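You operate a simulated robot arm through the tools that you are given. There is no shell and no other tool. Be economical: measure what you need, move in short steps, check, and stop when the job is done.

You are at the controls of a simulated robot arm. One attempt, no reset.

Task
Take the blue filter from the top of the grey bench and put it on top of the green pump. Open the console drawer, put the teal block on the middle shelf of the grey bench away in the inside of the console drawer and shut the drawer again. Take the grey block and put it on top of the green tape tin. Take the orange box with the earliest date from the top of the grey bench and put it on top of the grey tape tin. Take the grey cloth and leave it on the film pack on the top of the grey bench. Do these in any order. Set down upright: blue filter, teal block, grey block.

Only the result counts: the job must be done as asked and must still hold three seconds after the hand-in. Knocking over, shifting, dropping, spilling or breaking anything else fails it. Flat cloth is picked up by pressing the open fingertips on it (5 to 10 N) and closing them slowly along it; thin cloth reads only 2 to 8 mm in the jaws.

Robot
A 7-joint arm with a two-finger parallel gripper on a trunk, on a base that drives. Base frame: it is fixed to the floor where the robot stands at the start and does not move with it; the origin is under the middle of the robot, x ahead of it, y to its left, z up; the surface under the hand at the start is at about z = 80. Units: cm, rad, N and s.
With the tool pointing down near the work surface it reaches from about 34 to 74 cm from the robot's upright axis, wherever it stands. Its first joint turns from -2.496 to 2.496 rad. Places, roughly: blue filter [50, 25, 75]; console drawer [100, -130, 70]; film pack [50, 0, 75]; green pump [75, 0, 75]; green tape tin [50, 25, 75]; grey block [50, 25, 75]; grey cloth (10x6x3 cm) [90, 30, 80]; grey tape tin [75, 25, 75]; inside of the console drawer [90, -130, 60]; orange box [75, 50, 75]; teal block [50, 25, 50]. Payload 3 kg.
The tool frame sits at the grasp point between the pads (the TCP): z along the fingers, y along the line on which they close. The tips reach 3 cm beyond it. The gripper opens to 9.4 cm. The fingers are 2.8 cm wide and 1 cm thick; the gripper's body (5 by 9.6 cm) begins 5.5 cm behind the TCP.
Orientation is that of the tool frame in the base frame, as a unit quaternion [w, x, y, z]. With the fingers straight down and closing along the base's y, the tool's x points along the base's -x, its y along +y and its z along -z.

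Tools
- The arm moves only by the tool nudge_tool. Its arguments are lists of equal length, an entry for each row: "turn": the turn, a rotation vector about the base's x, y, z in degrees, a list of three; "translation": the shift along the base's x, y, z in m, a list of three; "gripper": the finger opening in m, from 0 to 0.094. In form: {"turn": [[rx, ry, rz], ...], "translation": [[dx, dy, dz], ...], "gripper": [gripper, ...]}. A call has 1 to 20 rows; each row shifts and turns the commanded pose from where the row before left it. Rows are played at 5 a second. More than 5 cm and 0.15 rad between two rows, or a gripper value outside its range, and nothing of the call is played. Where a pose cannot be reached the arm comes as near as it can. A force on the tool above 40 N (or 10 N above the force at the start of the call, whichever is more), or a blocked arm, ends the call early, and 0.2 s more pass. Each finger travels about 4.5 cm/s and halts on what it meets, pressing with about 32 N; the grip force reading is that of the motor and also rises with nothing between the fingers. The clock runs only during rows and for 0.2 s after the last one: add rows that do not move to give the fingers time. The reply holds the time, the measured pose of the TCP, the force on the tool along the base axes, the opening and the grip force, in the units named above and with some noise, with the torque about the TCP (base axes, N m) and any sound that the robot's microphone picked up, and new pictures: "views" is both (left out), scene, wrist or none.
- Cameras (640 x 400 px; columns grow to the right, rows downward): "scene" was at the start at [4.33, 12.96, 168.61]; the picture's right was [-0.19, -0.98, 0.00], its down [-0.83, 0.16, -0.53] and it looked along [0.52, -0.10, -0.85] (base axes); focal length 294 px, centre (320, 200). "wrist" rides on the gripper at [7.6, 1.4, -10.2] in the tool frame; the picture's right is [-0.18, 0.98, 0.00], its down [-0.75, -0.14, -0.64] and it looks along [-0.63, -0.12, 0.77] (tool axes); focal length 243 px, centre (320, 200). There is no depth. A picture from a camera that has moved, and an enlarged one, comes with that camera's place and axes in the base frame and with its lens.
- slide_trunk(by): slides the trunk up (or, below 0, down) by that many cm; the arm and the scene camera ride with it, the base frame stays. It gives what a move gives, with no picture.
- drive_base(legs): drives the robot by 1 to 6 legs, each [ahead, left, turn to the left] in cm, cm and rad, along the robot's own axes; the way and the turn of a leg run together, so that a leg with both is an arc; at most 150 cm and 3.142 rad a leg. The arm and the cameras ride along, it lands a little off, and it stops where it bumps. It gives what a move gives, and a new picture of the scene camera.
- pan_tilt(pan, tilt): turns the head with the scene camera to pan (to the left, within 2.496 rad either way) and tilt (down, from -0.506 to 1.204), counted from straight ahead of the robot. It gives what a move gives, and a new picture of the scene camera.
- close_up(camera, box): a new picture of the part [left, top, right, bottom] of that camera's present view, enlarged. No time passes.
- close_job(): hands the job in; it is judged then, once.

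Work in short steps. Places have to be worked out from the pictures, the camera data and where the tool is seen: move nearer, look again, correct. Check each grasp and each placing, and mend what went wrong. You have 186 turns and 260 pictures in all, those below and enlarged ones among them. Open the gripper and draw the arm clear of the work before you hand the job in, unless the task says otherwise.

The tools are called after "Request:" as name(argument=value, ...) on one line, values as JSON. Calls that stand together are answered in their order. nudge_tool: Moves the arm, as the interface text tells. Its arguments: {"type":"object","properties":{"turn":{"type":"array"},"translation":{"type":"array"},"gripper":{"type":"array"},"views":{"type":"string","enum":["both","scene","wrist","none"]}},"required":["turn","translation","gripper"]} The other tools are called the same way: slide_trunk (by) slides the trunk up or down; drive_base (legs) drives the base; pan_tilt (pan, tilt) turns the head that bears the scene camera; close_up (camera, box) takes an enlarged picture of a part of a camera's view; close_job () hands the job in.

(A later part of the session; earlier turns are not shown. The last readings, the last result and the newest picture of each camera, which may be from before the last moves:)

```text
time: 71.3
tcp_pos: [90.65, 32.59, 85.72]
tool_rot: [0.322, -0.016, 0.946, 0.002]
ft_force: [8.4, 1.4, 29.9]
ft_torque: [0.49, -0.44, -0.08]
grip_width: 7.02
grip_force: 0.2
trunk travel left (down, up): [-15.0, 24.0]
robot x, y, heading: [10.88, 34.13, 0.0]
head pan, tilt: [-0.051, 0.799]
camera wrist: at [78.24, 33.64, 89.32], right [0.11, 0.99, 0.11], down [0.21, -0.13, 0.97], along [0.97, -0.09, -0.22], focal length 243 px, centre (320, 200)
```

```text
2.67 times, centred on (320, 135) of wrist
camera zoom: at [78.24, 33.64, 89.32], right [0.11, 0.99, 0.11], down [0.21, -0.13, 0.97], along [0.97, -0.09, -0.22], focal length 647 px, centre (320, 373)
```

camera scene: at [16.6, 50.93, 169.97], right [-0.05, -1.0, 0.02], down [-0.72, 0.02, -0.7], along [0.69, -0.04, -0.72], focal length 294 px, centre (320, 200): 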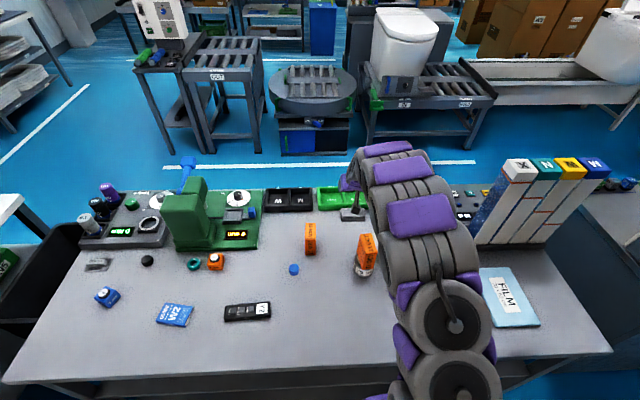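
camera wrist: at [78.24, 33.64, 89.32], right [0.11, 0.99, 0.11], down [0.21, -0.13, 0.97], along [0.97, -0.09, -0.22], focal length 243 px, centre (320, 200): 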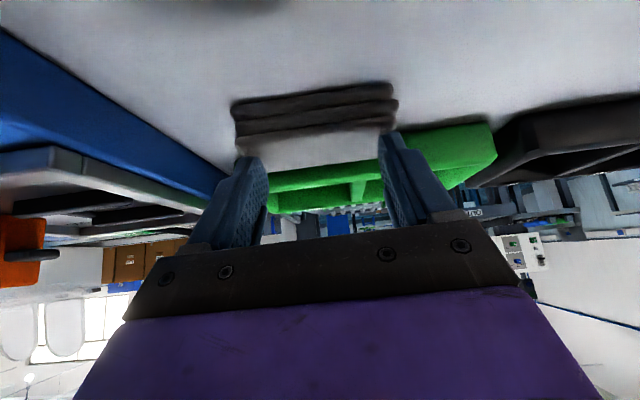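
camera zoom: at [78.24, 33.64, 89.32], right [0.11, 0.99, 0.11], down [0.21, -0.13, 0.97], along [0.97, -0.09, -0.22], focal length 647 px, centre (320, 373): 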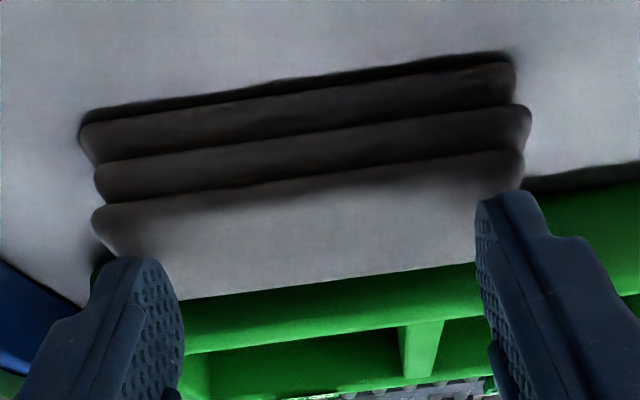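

Both fingertips bear now (30 N). I ease to about 8 N and then close slowly along the cloth.

Request:
nudge_tool(turn=[[0, 0, 0], [0, 0, 0], [0, 0, 0]], translation=[[0, 0, 0.0015], [0, 0, 0], [0, 0, 0]], gripper=[0.07, 0.07, 0.07], views="none")

```text
time: 72.1
tcp_pos: [90.59, 32.74, 85.63]
tool_rot: [0.321, -0.017, 0.947, 0.003]
ft_force: [7.2, 1.1, 27.0]
ft_torque: [0.4, -0.43, -0.06]
grip_width: 7.02
grip_force: 0.5
trunk travel left (down, up): [-15.0, 24.0]
robot x, y, heading: [11.19, 33.89, 0.004]
head pan, tilt: [-0.051, 0.799]
```

Request:
nudge_tool(turn=[[0, 0, 0], [0, 0, 0], [0, 0, 0]], translation=[[0, 0, 0.003], [0, 0, 0.001], [0, 0, 0]], gripper=[0.07, 0.07, 0.07], views="none")

```text
time: 72.9
tcp_pos: [90.5, 32.47, 85.9]
tool_rot: [0.317, -0.017, 0.948, 0.003]
ft_force: [0.0, 0.1, 0.4]
ft_torque: [0.04, -0.01, 0.02]
grip_width: 7.01
grip_force: 0.0
trunk travel left (down, up): [-15.0, 24.0]
robot x, y, heading: [11.01, 33.96, 0.001]
head pan, tilt: [-0.051, 0.799]
```

Just off contact; I press 3 mm and close slowly.

Request:
nudge_tool(turn=[[0, 0, 0], [0, 0, 0], [0, 0, 0], [0, 0, 0], [0, 0, 0], [0, 0, 0], [0, 0, 0], [0, 0, 0], [0, 0, 0], [0, 0, 0], [0, 0, 0], [0, 0, 0], [0, 0, 0], [0, 0, 0], [0, 0, 0], [0, 0, 0]], translation=[[0, 0, -0.0015], [0, 0, -0.001], [0, 0, 0], [0, 0, 0], [0, 0, 0], [0, 0, 0], [0, 0, 0], [0, 0, 0], [0, 0, 0], [0, 0, 0], [0, 0, 0], [0, 0, 0], [0, 0, 0], [0, 0, 0], [0, 0, 0], [0, 0, 0]], gripper=[0.07, 0.07, 0.065, 0.06, 0.055, 0.05, 0.045, 0.04, 0.035, 0.03, 0.025, 0.02, 0.015, 0.01, 0.005, 0.0], views="wrist")

```text
time: 76.3
tcp_pos: [90.63, 32.46, 85.86]
tool_rot: [0.32, -0.016, 0.947, 0.002]
ft_force: [0.7, 0.2, -0.3]
ft_torque: [0.03, -0.04, 0.01]
grip_width: 0.01
grip_force: 24.4
trunk travel left (down, up): [-15.0, 24.0]
robot x, y, heading: [11.0, 33.82, 0.002]
head pan, tilt: [-0.051, 0.799]
camera wrist: at [78.21, 33.58, 89.47], right [0.11, 0.99, 0.11], down [0.22, -0.13, 0.97], along [0.97, -0.09, -0.23], focal length 243 px, centre (320, 200)
```

wrist: 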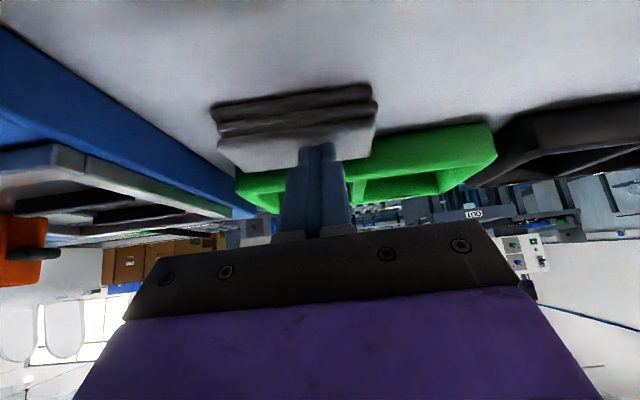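

The pinch slid off: too light a press. I'll instead drag the pad towards me with closed fingertips pressed on it, so it can be gripped with vertical fingers across its 6 cm side.

Request:
nudge_tool(turn=[[0, 0, 0], [0, 0, 0], [0, 0, 0], [0, 0, 0], [0, 0, 0]], translation=[[0.008, -0.008, 0], [0, 0, -0.003], [0, 0, -0.002], [0, 0, -0.002], [0, 0, 0]], gripper=[0.0, 0.0, 0.0, 0.0, 0.0], views="none")

```text
time: 77.5
tcp_pos: [91.29, 31.76, 85.72]
tool_rot: [0.324, -0.017, 0.946, 0.002]
ft_force: [3.0, 4.3, 39.2]
ft_torque: [0.13, -0.35, 0.08]
grip_width: 0.01
grip_force: 31.8
trunk travel left (down, up): [-15.0, 24.0]
robot x, y, heading: [11.06, 33.89, 0.001]
head pan, tilt: [-0.051, 0.799]
```

39 N is more than needed; I ease 2 mm and drag 9 cm towards the robot.

Request:
nudge_tool(turn=[[0, 0, 0], [0, 0, 0], [0, 0, 0], [0, 0, 0], [0, 0, 0], [0, 0, 0], [0, 0, 0], [0, 0, 0], [0, 0, 0], [0, 0, 0], [0, 0, 0]], translation=[[0, 0, 0.002], [-0.01, 0, 0], [-0.01, 0, 0], [-0.01, 0, 0], [-0.01, 0, 0], [-0.01, 0, 0], [-0.01, 0, 0], [-0.01, 0, 0], [-0.01, 0, 0], [-0.01, 0, 0], [0, 0, 0]], gripper=[0.0, 0.0, 0.0, 0.0, 0.0, 0.0, 0.0, 0.0, 0.0, 0.0, 0.0], views="wrist")

Request:
close_up(camera="scene", box=[300, 170, 400, 232])

```text
time: 78.7
tcp_pos: [87.78, 31.53, 85.73]
tool_rot: [0.324, -0.016, 0.946, 0.002]
ft_force: [-6.5, -1.0, 19.6]
ft_torque: [0.01, 0.06, 0.01]
grip_width: 0.0
grip_force: 31.8
trunk travel left (down, up): [-15.0, 24.0]
robot x, y, heading: [10.94, 34.13, 0.004]
head pan, tilt: [-0.051, 0.799]
stopped in row 5: the force on the tool passed its limit at 51 N (the readings are from after the stop); the commanded pose is now the measured one
camera wrist: at [75.33, 32.72, 89.26], right [0.11, 0.99, 0.11], down [0.21, -0.13, 0.97], along [0.97, -0.09, -0.22], focal length 243 px, centre (320, 200)
```

wrist: 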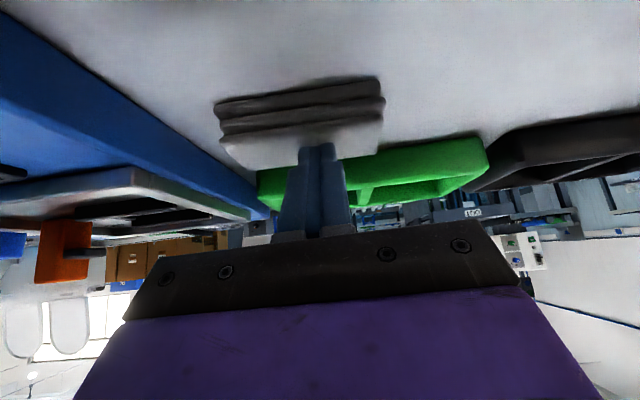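

```text
6.40 times, centred on (350, 201) of scene
camera zoom: at [16.16, 47.68, 170.22], right [-0.05, -1.0, 0.0], down [-0.72, 0.03, -0.7], along [0.7, -0.03, -0.72], focal length 1883 px, centre (128, 194)
```

zoom: 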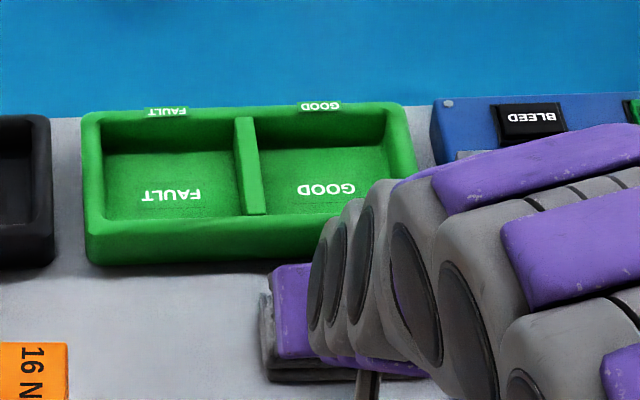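

Dragging works (about 4 cm so far, tray untouched). I continue with slightly lighter pressure.

Request:
nudge_tool(turn=[[0, 0, 0], [0, 0, 0], [0, 0, 0], [0, 0, 0], [0, 0, 0], [0, 0, 0], [0, 0, 0], [0, 0, 0], [0, 0, 0], [0, 0, 0], [0, 0, 0]], translation=[[-0.005, 0, 0], [-0.006, 0, 0.0005], [-0.006, 0, 0], [-0.006, 0, 0.0005], [-0.006, 0, 0], [-0.006, 0, 0.0005], [-0.006, 0, 0], [-0.006, 0, 0.0005], [-0.006, 0, 0], [-0.006, 0, 0], [0, 0, 0]], gripper=[0.0, 0.0, 0.0, 0.0, 0.0, 0.0, 0.0, 0.0, 0.0, 0.0, 0.0], views="wrist")

Request:
close_up(camera="scene", box=[300, 170, 400, 232])

```text
time: 81.1
tcp_pos: [82.49, 31.72, 85.72]
tool_rot: [0.321, -0.017, 0.947, 0.001]
ft_force: [4.0, -0.2, 22.4]
ft_torque: [0.06, -0.29, 0.02]
grip_width: 0.0
grip_force: 31.4
out of reach, approached as far as the arm can: row 10
trunk travel left (down, up): [-15.0, 24.0]
robot x, y, heading: [10.91, 34.7, 0.002]
head pan, tilt: [-0.051, 0.799]
camera wrist: at [69.96, 32.78, 89.31], right [0.11, 0.99, 0.11], down [0.21, -0.13, 0.97], along [0.97, -0.09, -0.22], focal length 243 px, centre (320, 200)
```

wrist: 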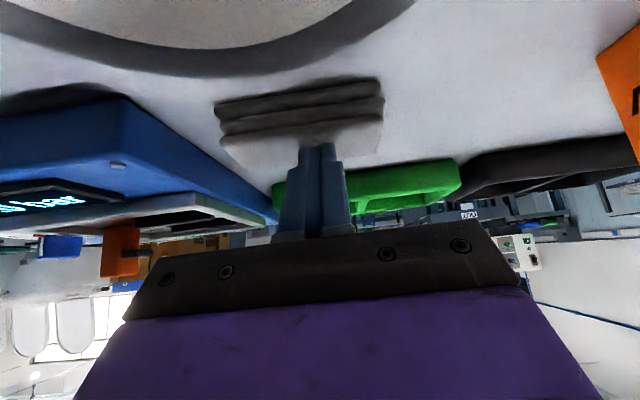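

```text
6.40 times, centred on (350, 201) of scene
camera zoom: at [16.3, 47.71, 170.24], right [-0.05, -1.0, 0.0], down [-0.72, 0.03, -0.7], along [0.7, -0.03, -0.72], focal length 1883 px, centre (128, 194)
```

zoom: 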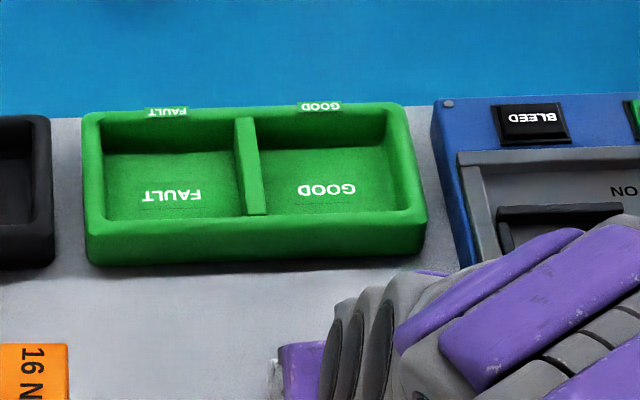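

The wrist camera is now over the grey tin, so I check at once that the orange box hasn't been touched.

Request:
close_up(camera="scene", box=[300, 200, 460, 300])

```text
4.00 times, centred on (380, 250) of scene
camera zoom: at [16.3, 47.71, 170.24], right [-0.05, -1.0, 0.0], down [-0.72, 0.03, -0.7], along [0.7, -0.03, -0.72], focal length 1177 px, centre (80, 0)
```

zoom: 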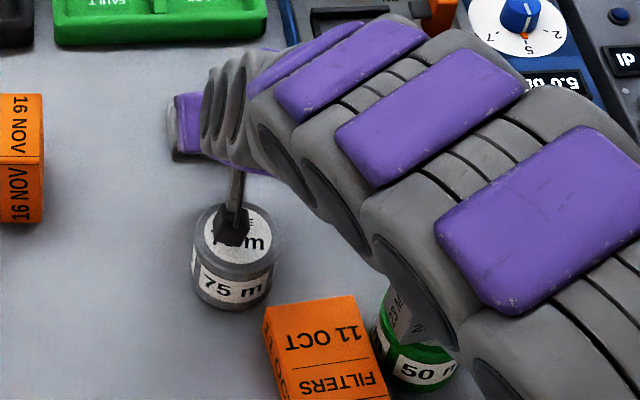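

The camera bracket pushed the orange box off the tin; it now lies flat on the bench in front of it. I raise the hand straight up, then assess.

Request:
nudge_tool(turn=[[0, 0, 0], [0, 0, 0], [0, 0, 0], [0, 0, 0], [0, 7, 0], [0, 7, 0], [0, 7, 0], [0, 7, 0], [0, 7, 0], [0, 0, 0]], translation=[[0, 0, 0.03], [0, 0, 0.04], [0, 0, 0.04], [0, 0, 0.04], [0, 0.02, 0.02], [0, 0.03, 0.02], [0, 0.03, 0], [0, 0.03, 0], [0, 0.03, 0], [0, 0, 0]], gripper=[0.0, 0.0, 0.0, 0.0, 0.0, 0.0, 0.0, 0.0, 0.0, 0.0], views="both")

Request:
close_up(camera="scene", box=[320, 200, 480, 300])

```text
time: 83.3
tcp_pos: [82.56, 45.81, 103.6]
tool_rot: [0.023, -0.014, 1.0, 0.007]
ft_force: [0.1, 0.9, 1.1]
ft_torque: [0.0, -0.01, -0.02]
grip_width: 0.01
grip_force: 31.6
out of reach, approached as far as the arm can: row 1
trunk travel left (down, up): [-15.0, 24.0]
robot x, y, heading: [11.31, 33.93, 0.002]
head pan, tilt: [-0.051, 0.799]
camera scene: at [16.71, 47.93, 170.19], right [-0.05, -1.0, 0.0], down [-0.72, 0.03, -0.7], along [0.69, -0.04, -0.72], focal length 294 px, centre (320, 200)
camera wrist: at [74.26, 46.88, 113.64], right [0.16, 0.99, 0.02], down [0.73, -0.13, 0.67], along [0.67, -0.09, -0.74], focal length 243 px, centre (320, 200)
```

scene: 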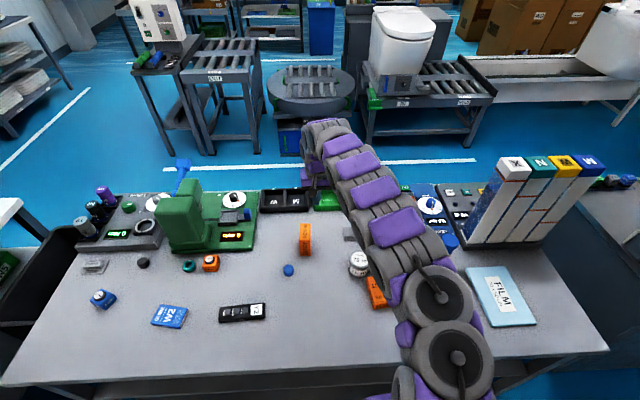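
wrist: 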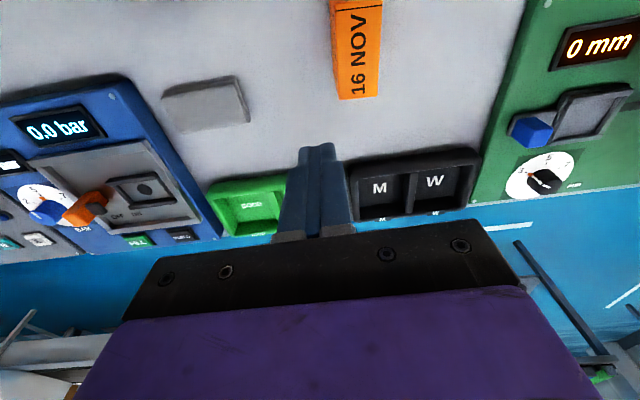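

```text
4.00 times, centred on (400, 250) of scene
camera zoom: at [16.71, 47.93, 170.19], right [-0.05, -1.0, 0.0], down [-0.72, 0.03, -0.7], along [0.69, -0.04, -0.72], focal length 1177 px, centre (0, 0)
```

zoom: 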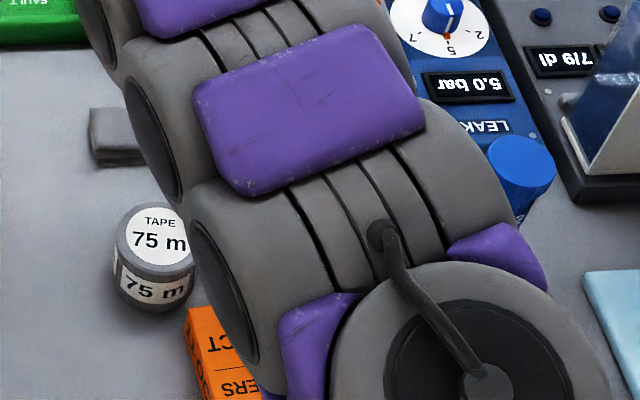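

Cloth is now at about (83.7, 31.8), within vertical reach, with the space in front free. I turn the tool so it closes along x (camera on the +y side) and hover above the cloth.

Request:
nudge_tool(turn=[[0, 2.6, 0], [0, 0, -8], [0, 0, -8], [0, 0, -8], [0, 0, -8], [0, 0, -8], [0, 0, -8], [0, 0, -8], [0, 0, -8], [0, 0, -8], [0, 0, -8], [0, 0, -7], [0, 0, 0], [0, 0, 0], [0, 0, 0], [0, 0, 0], [0, 0, 0]], translation=[[-0.02, -0.03, 0], [0, -0.03, 0], [0, -0.03, 0], [0, -0.03, 0], [0, -0.02, 0], [0, 0, 0], [0, 0, 0], [0, 0, 0], [0, 0, 0], [0, 0, 0], [0, 0, 0], [0, 0, 0], [0.015, 0, -0.03], [0.015, 0, -0.04], [0, 0, -0.02], [0, 0, 0], [0, 0, 0]], gripper=[0.094, 0.094, 0.094, 0.094, 0.094, 0.094, 0.094, 0.094, 0.094, 0.094, 0.094, 0.094, 0.094, 0.094, 0.094, 0.094, 0.094], views="wrist")

```text
time: 86.9
tcp_pos: [83.43, 31.59, 94.63]
tool_rot: [0.004, 0.678, 0.735, 0.005]
ft_force: [0.6, 0.0, 0.1]
ft_torque: [0.0, 0.0, -0.02]
grip_width: 9.4
grip_force: 0.0
trunk travel left (down, up): [-15.0, 24.0]
robot x, y, heading: [11.04, 33.77, 0.003]
head pan, tilt: [-0.051, 0.799]
camera wrist: at [83.91, 39.39, 104.95], right [0.99, -0.1, 0.01], down [-0.09, -0.76, 0.64], along [-0.06, -0.64, -0.77], focal length 243 px, centre (320, 200)
```

wrist: 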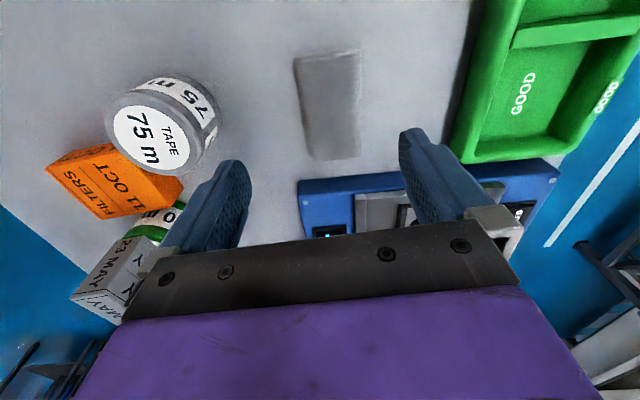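

Nicely aligned; cloth centre (84.2, 31.9). I shift 0.7 cm and descend vertically with the fingers either side.

Request:
nudge_tool(turn=[[0, 0, 0], [0, 0, 0], [0, 0, 0], [0, 0, 0], [0, 0, 0]], translation=[[0.007, 0.002, -0.03], [0, 0, -0.03], [0, 0, -0.03], [0, 0, -0.01], [0, 0, 0]], gripper=[0.094, 0.094, 0.094, 0.094, 0.094], views="wrist")

```text
time: 88.1
tcp_pos: [84.12, 31.87, 84.7]
tool_rot: [0.004, 0.677, 0.736, 0.005]
ft_force: [0.8, 0.4, 0.1]
ft_torque: [0.01, 0.06, 0.0]
grip_width: 9.38
grip_force: 0.0
trunk travel left (down, up): [-15.0, 24.0]
robot x, y, heading: [11.29, 33.52, 0.0]
head pan, tilt: [-0.051, 0.799]
camera wrist: at [84.54, 39.56, 95.02], right [0.99, -0.1, 0.01], down [-0.09, -0.76, 0.64], along [-0.06, -0.64, -0.77], focal length 243 px, centre (320, 200)
```

wrist: 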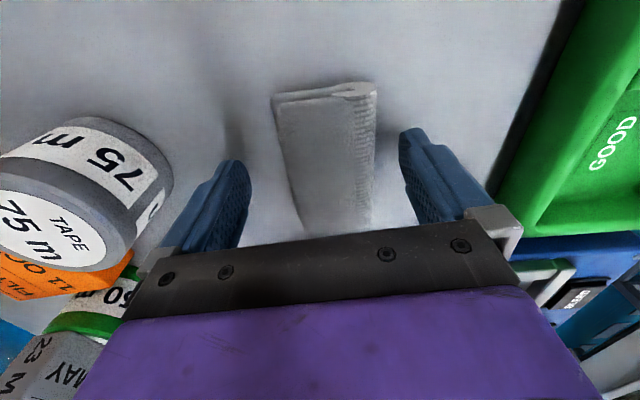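

Pad is centred between the fingers. I lower 0.8 cm more and close slowly.

Request:
nudge_tool(turn=[[0, 0, 0], [0, 0, 0], [0, 0, 0], [0, 0, 0], [0, 0, 0], [0, 0, 0], [0, 0, 0], [0, 0, 0], [0, 0, 0], [0, 0, 0], [0, 0, 0], [0, 0, 0], [0, 0, 0]], translation=[[0, 0, -0.004], [0, 0, -0.004], [0, 0, 0], [0, 0, 0], [0, 0, 0], [0, 0, 0], [0, 0, 0], [0, 0, 0], [0, 0, 0], [0, 0, 0], [0, 0, 0], [0, 0, 0], [0, 0, 0]], gripper=[0.094, 0.094, 0.094, 0.085, 0.075, 0.068, 0.06, 0.055, 0.05, 0.045, 0.04, 0.035, 0.03], views="wrist")

```text
time: 90.9
tcp_pos: [84.02, 31.77, 83.87]
tool_rot: [0.005, 0.678, 0.735, 0.005]
ft_force: [-0.4, 0.8, 0.1]
ft_torque: [0.0, -0.03, 0.04]
grip_width: 5.93
grip_force: 32.5
trunk travel left (down, up): [-15.0, 24.0]
robot x, y, heading: [10.73, 34.05, 0.006]
head pan, tilt: [-0.051, 0.799]
camera wrist: at [84.58, 39.57, 94.28], right [0.99, -0.1, 0.01], down [-0.09, -0.76, 0.64], along [-0.06, -0.64, -0.77], focal length 243 px, centre (320, 200)
```

wrist: 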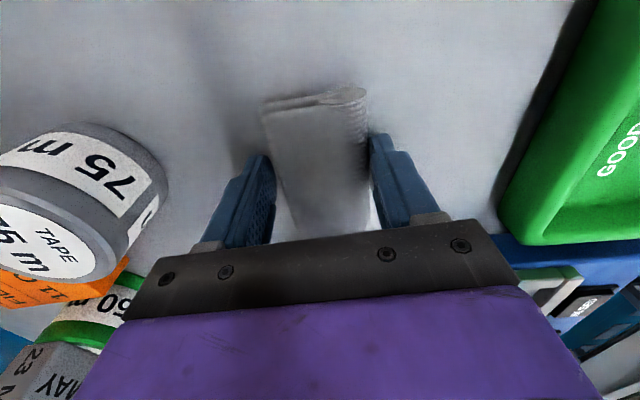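

Held at 5.93 cm, 32 N, no vertical force. I lift.

Request:
nudge_tool(turn=[[0, 0, 0], [0, 0, 0], [0, 0, 0], [0, 0, 0], [0, 0, 0], [0, 0, 0], [0, 0, 0]], translation=[[0, 0, 0.01], [0, 0, 0.02], [0, 0, 0.03], [0, 0, 0.04], [0, 0, 0.04], [-0.02, 0, 0.04], [0, 0, 0]], gripper=[0.03, 0.03, 0.03, 0.03, 0.03, 0.03, 0.03], views="both")

```text
time: 92.5
tcp_pos: [82.32, 31.61, 101.68]
tool_rot: [0.004, 0.678, 0.735, 0.005]
ft_force: [-0.5, -0.1, -0.4]
ft_torque: [-0.01, -0.01, 0.0]
grip_width: 5.91
grip_force: 32.2
trunk travel left (down, up): [-15.0, 24.0]
robot x, y, heading: [11.41, 34.04, 0.003]
head pan, tilt: [-0.051, 0.799]
camera scene: at [16.92, 47.75, 170.19], right [-0.05, -1.0, 0.0], down [-0.72, 0.03, -0.69], along [0.69, -0.03, -0.72], focal length 294 px, centre (320, 200)
camera wrist: at [82.83, 39.5, 112.01], right [0.99, -0.1, 0.01], down [-0.09, -0.76, 0.64], along [-0.06, -0.64, -0.77], focal length 243 px, centre (320, 200)
```

scene: 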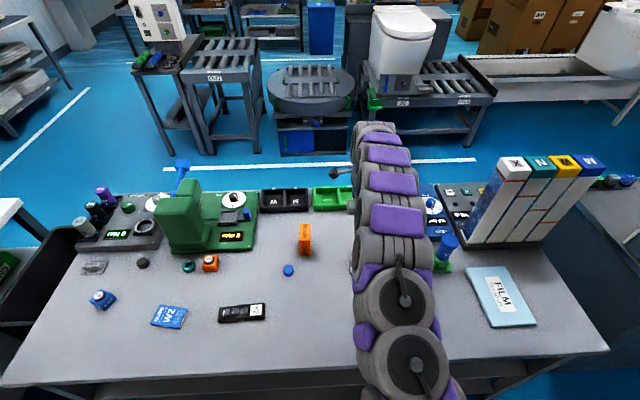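
wrist: 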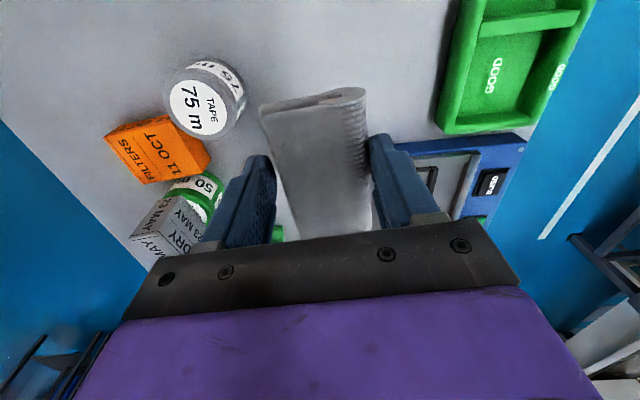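

Cloth is in the hand. I carry it high (z about 112) over to the film pack at about (57.5, -12), turning the tool back so the cloth's length runs along the pack.

Request:
nudge_tool(turn=[[0, 0, 0], [0, 0, 0], [0, 0, 0], [0, 0, 8], [0, 0, 8], [0, 0, 8], [0, 0, 8], [0, 0, 8], [0, 0, 8], [0, 0, 8], [0, 0, 8], [0, 0, 8], [0, 0, 8], [0, 0, 6], [0, 0, 0]], translation=[[-0.01, 0, 0.04], [-0.01, 0, 0.04], [-0.01, 0, 0.03], [-0.02, -0.04, 0], [-0.02, -0.04, 0], [-0.02, -0.04, 0], [-0.02, -0.04, 0], [-0.02, -0.04, 0], [-0.02, -0.04, 0], [-0.02, -0.04, 0], [-0.02, -0.04, 0], [-0.02, -0.04, 0], [-0.02, -0.04, 0], [-0.015, -0.036, 0], [0, 0, 0]], gripper=[0.03, 0.03, 0.03, 0.03, 0.03, 0.03, 0.03, 0.03, 0.03, 0.03, 0.03, 0.03, 0.03, 0.03, 0.03], views="both")

```text
time: 95.7
tcp_pos: [57.68, -11.95, 113.07]
tool_rot: [0.0, -0.007, 1.0, 0.008]
ft_force: [-0.4, 0.5, 0.0]
ft_torque: [0.01, 0.02, -0.01]
grip_width: 5.92
grip_force: 31.7
trunk travel left (down, up): [-15.0, 24.0]
robot x, y, heading: [11.01, 33.87, 0.005]
head pan, tilt: [-0.051, 0.799]
camera scene: at [16.61, 47.17, 170.25], right [-0.05, -1.0, 0.0], down [-0.72, 0.04, -0.7], along [0.69, -0.03, -0.72], focal length 294 px, centre (320, 200)
camera wrist: at [49.84, -10.75, 123.4], right [0.17, 0.99, 0.02], down [0.76, -0.14, 0.64], along [0.63, -0.1, -0.77], focal length 243 px, centre (320, 200)
```

scene: 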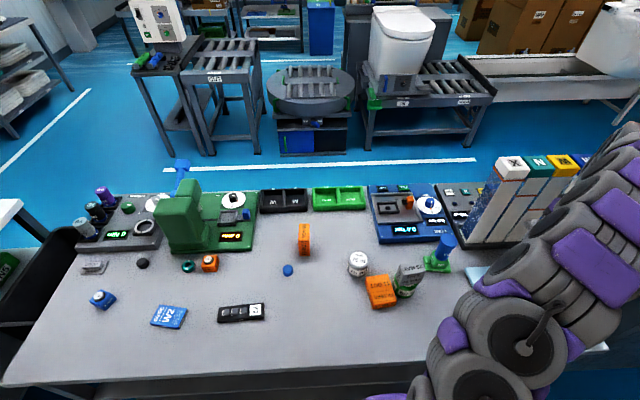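
wrist: 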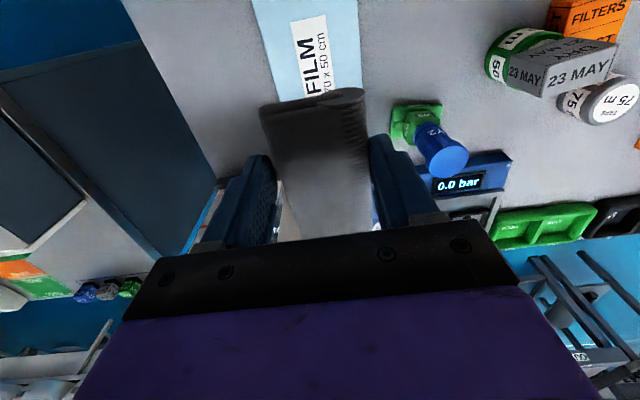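

Over the film pack. I descend to about z 89.

Request:
nudge_tool(turn=[[0, 0, 0], [0, 0, 0], [0, 0, 0], [0, 0, 0], [0, 0, 0], [0, 0, 0], [0, 0, 0], [0, 0, 0]], translation=[[-0.005, -0.003, -0.03], [0, 0, -0.04], [0, 0, -0.04], [0, 0, -0.04], [0, 0, -0.04], [0, 0, -0.03], [0, 0, -0.02], [0, 0, 0]], gripper=[0.03, 0.03, 0.03, 0.03, 0.03, 0.03, 0.03, 0.03], views="wrist")

```text
time: 97.5
tcp_pos: [57.11, -12.2, 88.97]
tool_rot: [0.0, -0.006, 1.0, 0.008]
ft_force: [0.1, -0.4, -1.0]
ft_torque: [0.02, 0.01, 0.0]
grip_width: 5.88
grip_force: 31.8
trunk travel left (down, up): [-15.0, 24.0]
robot x, y, heading: [10.98, 34.03, -0.0]
head pan, tilt: [-0.051, 0.799]
camera wrist: at [49.35, -10.99, 99.28], right [0.17, 0.98, 0.02], down [0.76, -0.14, 0.64], along [0.63, -0.1, -0.77], focal length 243 px, centre (320, 200)
```

wrist: 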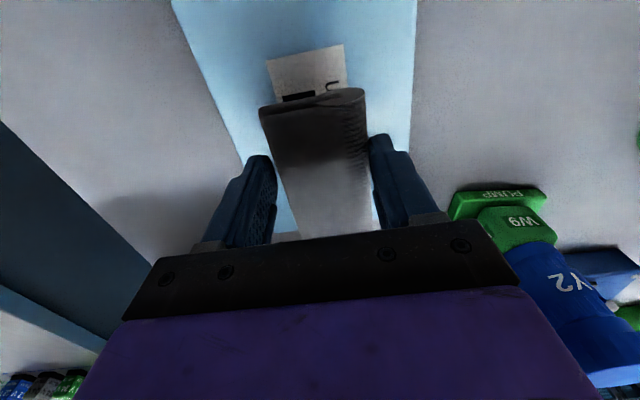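

Well over the pack. I lower in small steps to contact.

Request:
nudge_tool(turn=[[0, 0, 0], [0, 0, 0], [0, 0, 0], [0, 0, 0], [0, 0, 0], [0, 0, 0]], translation=[[0, 0, -0.01], [0, 0, -0.01], [0, 0, -0.005], [0, 0, -0.005], [0, 0, -0.004], [0, 0, 0]], gripper=[0.03, 0.03, 0.03, 0.03, 0.03, 0.03], views="none")

```text
time: 98.9
tcp_pos: [57.15, -12.21, 85.49]
tool_rot: [0.0, -0.007, 1.0, 0.008]
ft_force: [-0.2, 0.2, 3.7]
ft_torque: [-0.12, -0.11, 0.0]
grip_width: 5.86
grip_force: 31.6
trunk travel left (down, up): [-15.0, 24.0]
robot x, y, heading: [10.93, 33.94, 0.001]
head pan, tilt: [-0.051, 0.799]
```

Light contact at z 85.5. I open and withdraw upward.

Request:
nudge_tool(turn=[[0, 0, 0], [0, 0, 0], [0, 0, 0], [0, 0, 0], [0, 0, 0], [0, 0, 0], [0, 0, 0], [0, 0, 0], [0, 0, 0]], translation=[[0, 0, 0], [0, 0, 0], [0, 0, 0], [0, 0, 0], [0, 0, 0.02], [0, 0, 0.04], [0, 0, 0.04], [0, 0, 0.04], [0, 0, 0.04]], gripper=[0.06, 0.07, 0.08, 0.09, 0.09, 0.09, 0.09, 0.09, 0.09], views="wrist")

```text
time: 100.9
tcp_pos: [57.13, -12.01, 103.38]
tool_rot: [-0.001, -0.006, 1.0, 0.008]
ft_force: [0.2, -0.3, -0.8]
ft_torque: [0.01, -0.02, -0.02]
grip_width: 8.99
grip_force: 0.1
trunk travel left (down, up): [-15.0, 24.0]
robot x, y, heading: [11.3, 34.08, 0.002]
head pan, tilt: [-0.051, 0.799]
camera wrist: at [49.29, -10.84, 113.76], right [0.17, 0.98, 0.02], down [0.76, -0.14, 0.64], along [0.63, -0.1, -0.77], focal length 243 px, centre (320, 200)
```

wrist: 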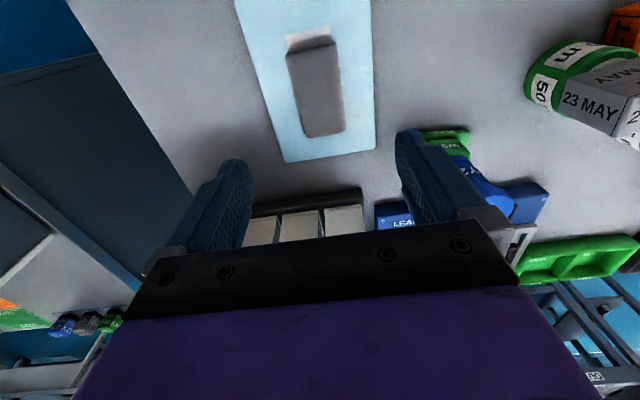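

The cloth is on the film pack. Now the fallen orange box: I zoom in on it.

Request:
close_up(camera="scene", box=[330, 235, 450, 315])

```text
5.00 times, centred on (390, 275) of scene
camera zoom: at [16.54, 47.34, 170.24], right [-0.05, -1.0, 0.0], down [-0.72, 0.04, -0.7], along [0.69, -0.03, -0.72], focal length 1471 px, centre (-30, -175)
```

zoom: 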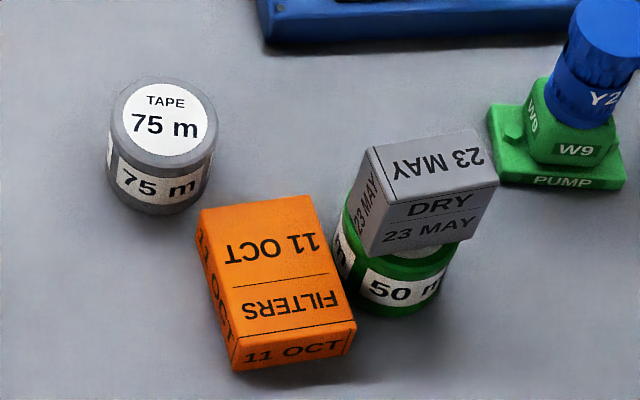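

The box lies flat at x 55–65, y 22–30 (yaw about +6°), about 1 cm from the green tin, too tight for a finger. I'll first drag it away in +y with closed fingertips pressed on its top; moving above it now.

Request:
nudge_tool(turn=[[0, 0, 0], [0, 0, 0], [0, 0, 0], [0, 0, 0], [0, 0, 0], [0, 0, 0], [0, 0, 0], [0, 0, 0], [0, 0, 0], [0, 0, 0], [0, 0, 0]], translation=[[0, 0.02, 0.03], [0, 0.045, 0], [0, 0.045, 0], [0, 0.045, 0], [0, 0.045, 0], [0, 0.045, 0], [0, 0.045, 0], [0.01, 0.045, 0], [0.01, 0.045, 0], [0.01, 0.005, -0.01], [0, 0, 0]], gripper=[0.07, 0.05, 0.03, 0.01, 0.0, 0.0, 0.0, 0.0, 0.0, 0.0, 0.0], views="wrist")

```text
time: 103.3
tcp_pos: [59.94, 26.39, 105.52]
tool_rot: [0.0, -0.006, 1.0, 0.007]
ft_force: [-0.1, 0.1, -0.2]
ft_torque: [0.02, -0.01, 0.01]
grip_width: 0.02
grip_force: 32.1
trunk travel left (down, up): [-15.0, 24.0]
robot x, y, heading: [11.1, 33.81, 0.002]
head pan, tilt: [-0.051, 0.799]
camera wrist: at [52.24, 27.51, 115.86], right [0.17, 0.98, 0.02], down [0.76, -0.14, 0.64], along [0.63, -0.1, -0.77], focal length 243 px, centre (320, 200)
```

wrist: 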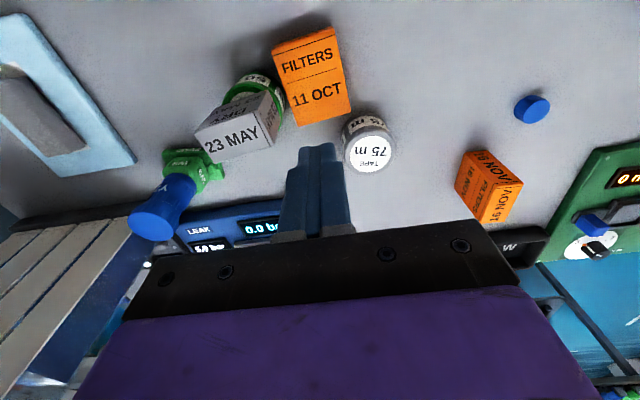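

The box centre is at about (59.3, 26), right below. I descend to just above its top.

Request:
nudge_tool(turn=[[0, 0, 0], [0, 0, 0], [0, 0, 0], [0, 0, 0], [0, 0, 0], [0, 0, 0]], translation=[[-0.004, 0.003, -0.04], [0, 0, -0.04], [0, 0, -0.04], [0, 0, -0.04], [0, 0, -0.012], [0, 0, 0]], gripper=[0.0, 0.0, 0.0, 0.0, 0.0, 0.0], views="wrist")

```text
time: 104.7
tcp_pos: [59.62, 26.66, 88.14]
tool_rot: [-0.001, -0.006, 1.0, 0.008]
ft_force: [0.1, 0.0, 0.4]
ft_torque: [0.0, -0.03, 0.0]
grip_width: 0.03
grip_force: 32.2
trunk travel left (down, up): [-15.0, 24.0]
robot x, y, heading: [11.03, 33.91, 0.003]
head pan, tilt: [-0.051, 0.799]
camera wrist: at [51.93, 27.91, 98.56], right [0.17, 0.98, 0.01], down [0.76, -0.14, 0.64], along [0.63, -0.1, -0.77], focal length 243 px, centre (320, 200)
```

wrist: 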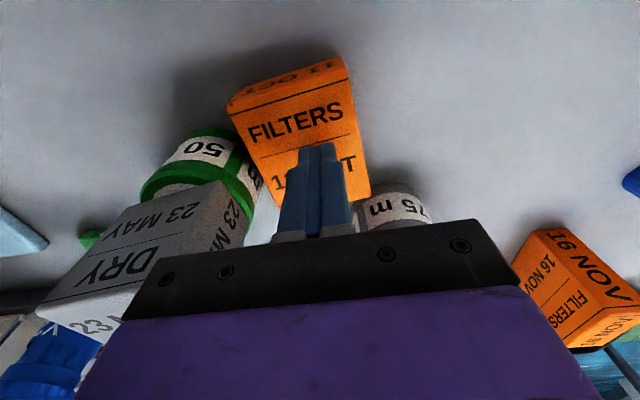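

I press down gently to find contact.

Request:
nudge_tool(turn=[[0, 0, 0], [0, 0, 0], [0, 0, 0], [0, 0, 0]], translation=[[0, 0, -0.004], [0, 0, -0.002], [0, 0, -0.002], [0, 0, 0]], gripper=[0.0, 0.0, 0.0, 0.0], views="none")

```text
time: 105.7
tcp_pos: [59.77, 26.77, 87.52]
tool_rot: [0.0, -0.007, 1.0, 0.008]
ft_force: [0.1, -0.3, 0.3]
ft_torque: [0.02, 0.02, 0.01]
grip_width: 0.03
grip_force: 32.5
trunk travel left (down, up): [-15.0, 24.0]
robot x, y, heading: [11.38, 33.77, 0.002]
head pan, tilt: [-0.051, 0.799]
```

Request:
nudge_tool(turn=[[0, 0, 0], [0, 0, 0], [0, 0, 0], [0, 0, 0]], translation=[[0, 0, -0.002], [0, 0, -0.002], [0, 0, -0.001], [0, 0, 0]], gripper=[0.0, 0.0, 0.0, 0.0], views="none")

```text
time: 106.7
tcp_pos: [59.69, 26.62, 86.88]
tool_rot: [-0.001, -0.006, 1.0, 0.008]
ft_force: [-0.4, -0.5, 0.2]
ft_torque: [-0.01, -0.03, 0.0]
grip_width: 0.0
grip_force: 32.1
trunk travel left (down, up): [-15.0, 24.0]
robot x, y, heading: [10.94, 33.97, 0.003]
head pan, tilt: [-0.051, 0.799]
```

Still no contact at tip z 83.9; a little further.

Request:
nudge_tool(turn=[[0, 0, 0], [0, 0, 0], [0, 0, 0], [0, 0, 0], [0, 0, 0]], translation=[[0, 0, -0.002], [0, 0, -0.002], [0, 0, -0.002], [0, 0, -0.001], [0, 0, 0]], gripper=[0.0, 0.0, 0.0, 0.0, 0.0], views="wrist")

```text
time: 107.5
tcp_pos: [59.77, 26.68, 86.83]
tool_rot: [0.002, -0.005, 1.0, 0.008]
ft_force: [-11.6, 1.2, 31.2]
ft_torque: [-0.05, 0.59, -0.06]
grip_width: 0.01
grip_force: 31.8
trunk travel left (down, up): [-15.0, 24.0]
robot x, y, heading: [11.09, 33.89, 0.001]
head pan, tilt: [-0.051, 0.799]
stopped in row 3: the force on the tool passed its limit at 46 N (the readings are from after the stop); the commanded pose is now the measured one
camera wrist: at [51.89, 27.88, 97.1], right [0.17, 0.98, 0.01], down [0.75, -0.14, 0.64], along [0.64, -0.1, -0.77], focal length 243 px, centre (320, 200)
```

wrist: 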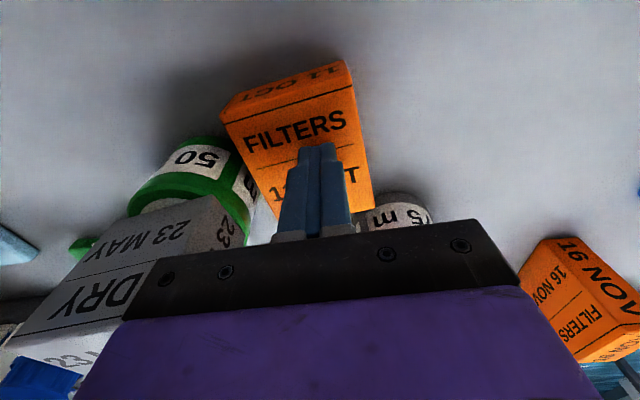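

In firm contact. I ease 1 mm and drag the box towards +y.

Request:
nudge_tool(turn=[[0, 0, 0], [0, 0, 0], [0, 0, 0], [0, 0, 0], [0, 0, 0], [0, 0, 0], [0, 0, 0], [0, 0, 0], [0, 0, 0], [0, 0, 0]], translation=[[0, 0, 0.001], [0, 0.006, 0], [0, 0.006, 0], [0, 0.006, 0], [0, 0.006, 0], [0, 0.006, 0], [0, 0.006, 0], [0, 0.006, 0], [0, 0.006, 0], [0, 0, 0]], gripper=[0.0, 0.0, 0.0, 0.0, 0.0, 0.0, 0.0, 0.0, 0.0, 0.0], views="wrist")

```text
time: 109.7
tcp_pos: [59.87, 31.23, 86.74]
tool_rot: [0.002, -0.006, 1.0, 0.008]
ft_force: [0.1, -12.9, 37.4]
ft_torque: [-0.46, 0.19, 0.04]
grip_width: 0.0
grip_force: 31.9
trunk travel left (down, up): [-15.0, 24.0]
robot x, y, heading: [11.36, 34.03, 0.0]
head pan, tilt: [-0.051, 0.799]
camera wrist: at [52.02, 32.48, 97.1], right [0.17, 0.98, 0.02], down [0.75, -0.14, 0.64], along [0.64, -0.1, -0.77], focal length 243 px, centre (320, 200)
```

wrist: 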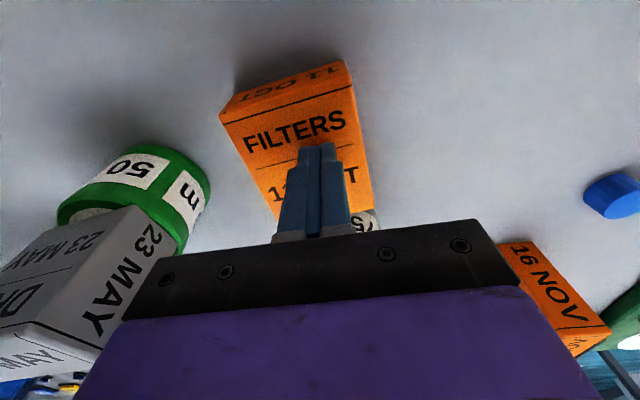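

The box moved 4.6 cm clear. I rise, open fully, align yaw +6° and look.

Request:
nudge_tool(turn=[[0, 0, 0], [0, 0, 0], [0, 0, 0], [0, 0, 6], [0, 0, 0], [0, 0, 0]], translation=[[0, 0, 0.03], [0, 0, 0.04], [0, 0, 0.03], [0, -0.006, 0], [0, 0, 0], [0, 0, 0]], gripper=[0.0, 0.03, 0.05, 0.07, 0.094, 0.094], views="wrist")

```text
time: 111.1
tcp_pos: [59.94, 30.82, 96.69]
tool_rot: [0.002, -0.058, 0.998, 0.007]
ft_force: [-0.3, -0.2, -0.3]
ft_torque: [0.0, 0.03, 0.0]
grip_width: 9.41
grip_force: 0.1
trunk travel left (down, up): [-15.0, 24.0]
robot x, y, heading: [10.78, 33.93, -0.001]
head pan, tilt: [-0.051, 0.799]
camera wrist: at [52.15, 31.31, 107.12], right [0.07, 1.0, 0.01], down [0.77, -0.06, 0.64], along [0.64, -0.03, -0.77], focal length 243 px, centre (320, 200)
```

wrist: 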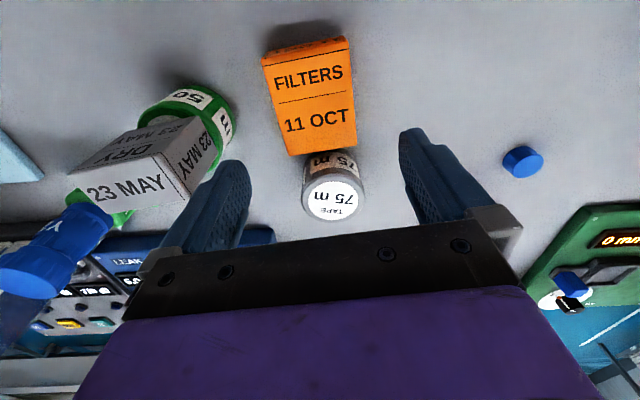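

Box centre (59.8, 30.6), aligned. I descend to z 83.6 and close across its 7.4 cm width.

Request:
nudge_tool(turn=[[0, 0, -1.5], [0, 0, 0], [0, 0, 0], [0, 0, 0], [0, 0, 0], [0, 0, 0], [0, 0, 0], [0, 0, 0]], translation=[[0, -0.002, -0.04], [0, 0, -0.04], [0, 0, -0.04], [0, 0, -0.011], [0, 0, 0], [0, 0, 0], [0, 0, 0], [0, 0, 0]], gripper=[0.094, 0.094, 0.094, 0.094, 0.094, 0.08, 0.065, 0.06], views="wrist")

```text
time: 112.9
tcp_pos: [59.78, 30.67, 83.6]
tool_rot: [0.0, -0.046, 0.999, 0.006]
ft_force: [0.8, -0.7, 0.5]
ft_torque: [-0.05, -0.03, 0.02]
grip_width: 7.9
grip_force: 32.7
trunk travel left (down, up): [-15.0, 24.0]
robot x, y, heading: [11.12, 34.18, 0.007]
head pan, tilt: [-0.051, 0.799]
camera wrist: at [51.92, 31.27, 93.91], right [0.09, 1.0, 0.01], down [0.76, -0.08, 0.64], along [0.64, -0.05, -0.77], focal length 243 px, centre (320, 200)
```

wrist: 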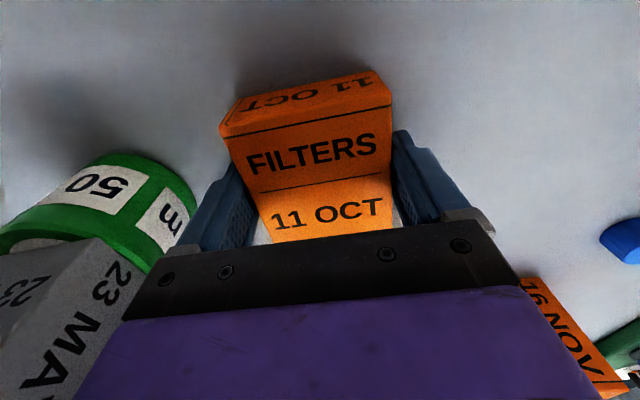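

Gripped (7.9 cm). I lift and move towards the grey tin, checking its position.

Request:
nudge_tool(turn=[[0, 0, 0], [0, 0, 0], [0, 0, 0], [0, 0, 0], [0, 0, 0], [0, 0, 0], [0, 0, 0], [0, 0, 0]], translation=[[0, 0, 0.02], [0, 0, 0.04], [0, 0, 0.04], [0, 0, 0.04], [0.03, 0.002, 0.02], [0.03, 0.004, 0], [0.04, 0.006, 0], [0, 0, 0]], gripper=[0.06, 0.06, 0.06, 0.06, 0.06, 0.06, 0.06, 0.06], views="wrist")

Request:
close_up(camera="scene", box=[300, 215, 420, 295])

```text
time: 114.7
tcp_pos: [69.86, 31.93, 99.76]
tool_rot: [0.001, -0.046, 0.999, 0.007]
ft_force: [1.1, 0.1, -2.3]
ft_torque: [-0.04, 0.04, -0.03]
grip_width: 7.89
grip_force: 32.0
trunk travel left (down, up): [-15.0, 24.0]
robot x, y, heading: [11.3, 33.95, 0.002]
head pan, tilt: [-0.051, 0.799]
camera wrist: at [61.99, 32.59, 110.09], right [0.09, 1.0, 0.01], down [0.76, -0.08, 0.64], along [0.64, -0.05, -0.77], focal length 243 px, centre (320, 200)
```

wrist: 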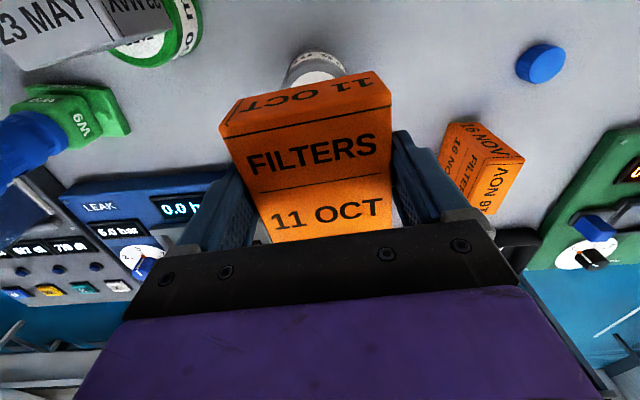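

```text
5.00 times, centred on (360, 255) of scene
camera zoom: at [16.67, 47.76, 170.21], right [-0.05, -1.0, 0.0], down [-0.72, 0.03, -0.7], along [0.69, -0.03, -0.72], focal length 1471 px, centre (120, -75)
```

zoom: 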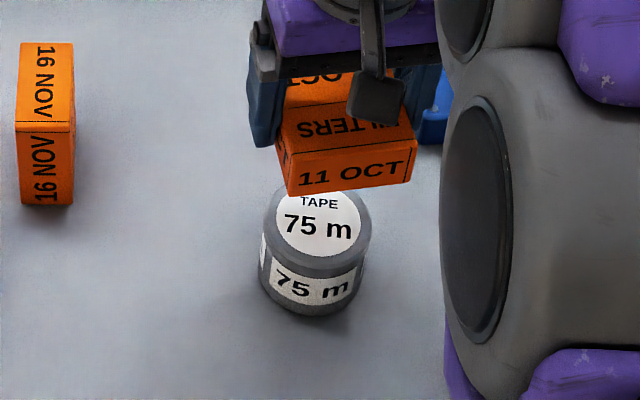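

Tin centre now about (69.4, 32.1). I adjust slightly and descend near contact.

Request:
nudge_tool(turn=[[0, 0, 0], [0, 0, 0], [0, 0, 0], [0, 0, 0]], translation=[[-0.004, 0.001, -0.03], [0, 0, -0.03], [0, 0, -0.02], [0, 0, 0]], gripper=[0.06, 0.06, 0.06, 0.06], views="wrist")

Request:
close_up(camera="scene", box=[300, 215, 420, 295])

```text
time: 115.7
tcp_pos: [69.52, 31.86, 91.62]
tool_rot: [0.001, -0.046, 0.999, 0.006]
ft_force: [-0.3, -0.7, -2.1]
ft_torque: [-0.02, 0.03, 0.01]
grip_width: 7.91
grip_force: 31.6
trunk travel left (down, up): [-15.0, 24.0]
robot x, y, heading: [10.73, 34.03, -0.001]
head pan, tilt: [-0.051, 0.799]
camera wrist: at [61.58, 32.48, 101.98], right [0.09, 1.0, 0.01], down [0.76, -0.08, 0.64], along [0.64, -0.05, -0.77], focal length 243 px, centre (320, 200)
```

wrist: 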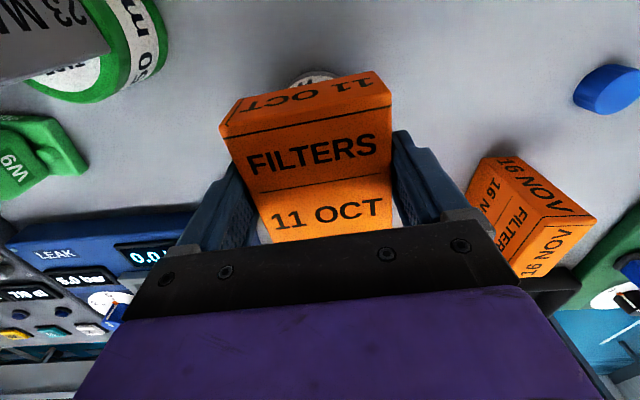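

```text
5.00 times, centred on (360, 255) of scene
camera zoom: at [16.76, 47.71, 170.21], right [-0.05, -1.0, 0.0], down [-0.72, 0.03, -0.7], along [0.69, -0.03, -0.72], focal length 1471 px, centre (120, -75)
```

zoom: 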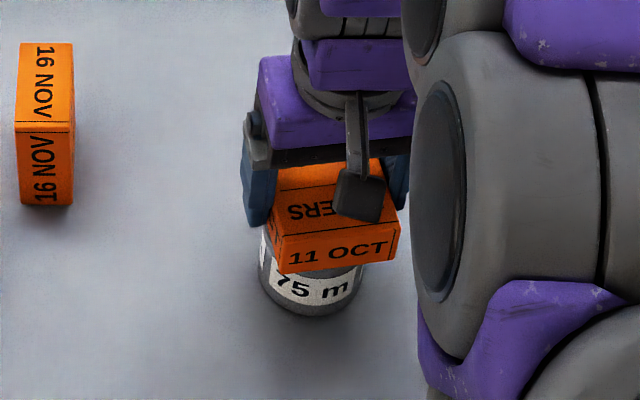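

Relative to the tin the box is about 0.7 cm too far and 0.3 cm to the right; I correct and lower to contact.

Request:
nudge_tool(turn=[[0, 0, 0], [0, 0, 0], [0, 0, 0], [0, 0, 0], [0, 0, 0], [0, 0, 0]], translation=[[-0.007, 0.004, 0], [0, 0, -0.008], [0, 0, -0.004], [0, 0, -0.004], [0, 0, -0.003], [0, 0, 0]], gripper=[0.06, 0.06, 0.06, 0.06, 0.06, 0.06], views="none")

Request:
close_up(camera="scene", box=[300, 215, 420, 295])

```text
time: 117.1
tcp_pos: [68.64, 32.36, 89.91]
tool_rot: [0.003, -0.046, 0.999, 0.007]
ft_force: [0.5, 0.0, 34.1]
ft_torque: [-0.06, -0.05, 0.1]
grip_width: 7.95
grip_force: 32.3
trunk travel left (down, up): [-15.0, 24.0]
robot x, y, heading: [10.66, 34.0, 0.005]
head pan, tilt: [-0.051, 0.799]
```

```text
5.00 times, centred on (360, 255) of scene
camera zoom: at [16.14, 47.76, 170.27], right [-0.05, -1.0, 0.0], down [-0.72, 0.03, -0.7], along [0.7, -0.03, -0.72], focal length 1471 px, centre (120, -75)
```

zoom: 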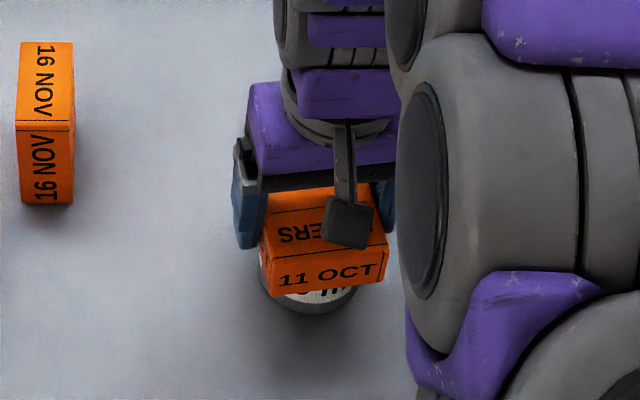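

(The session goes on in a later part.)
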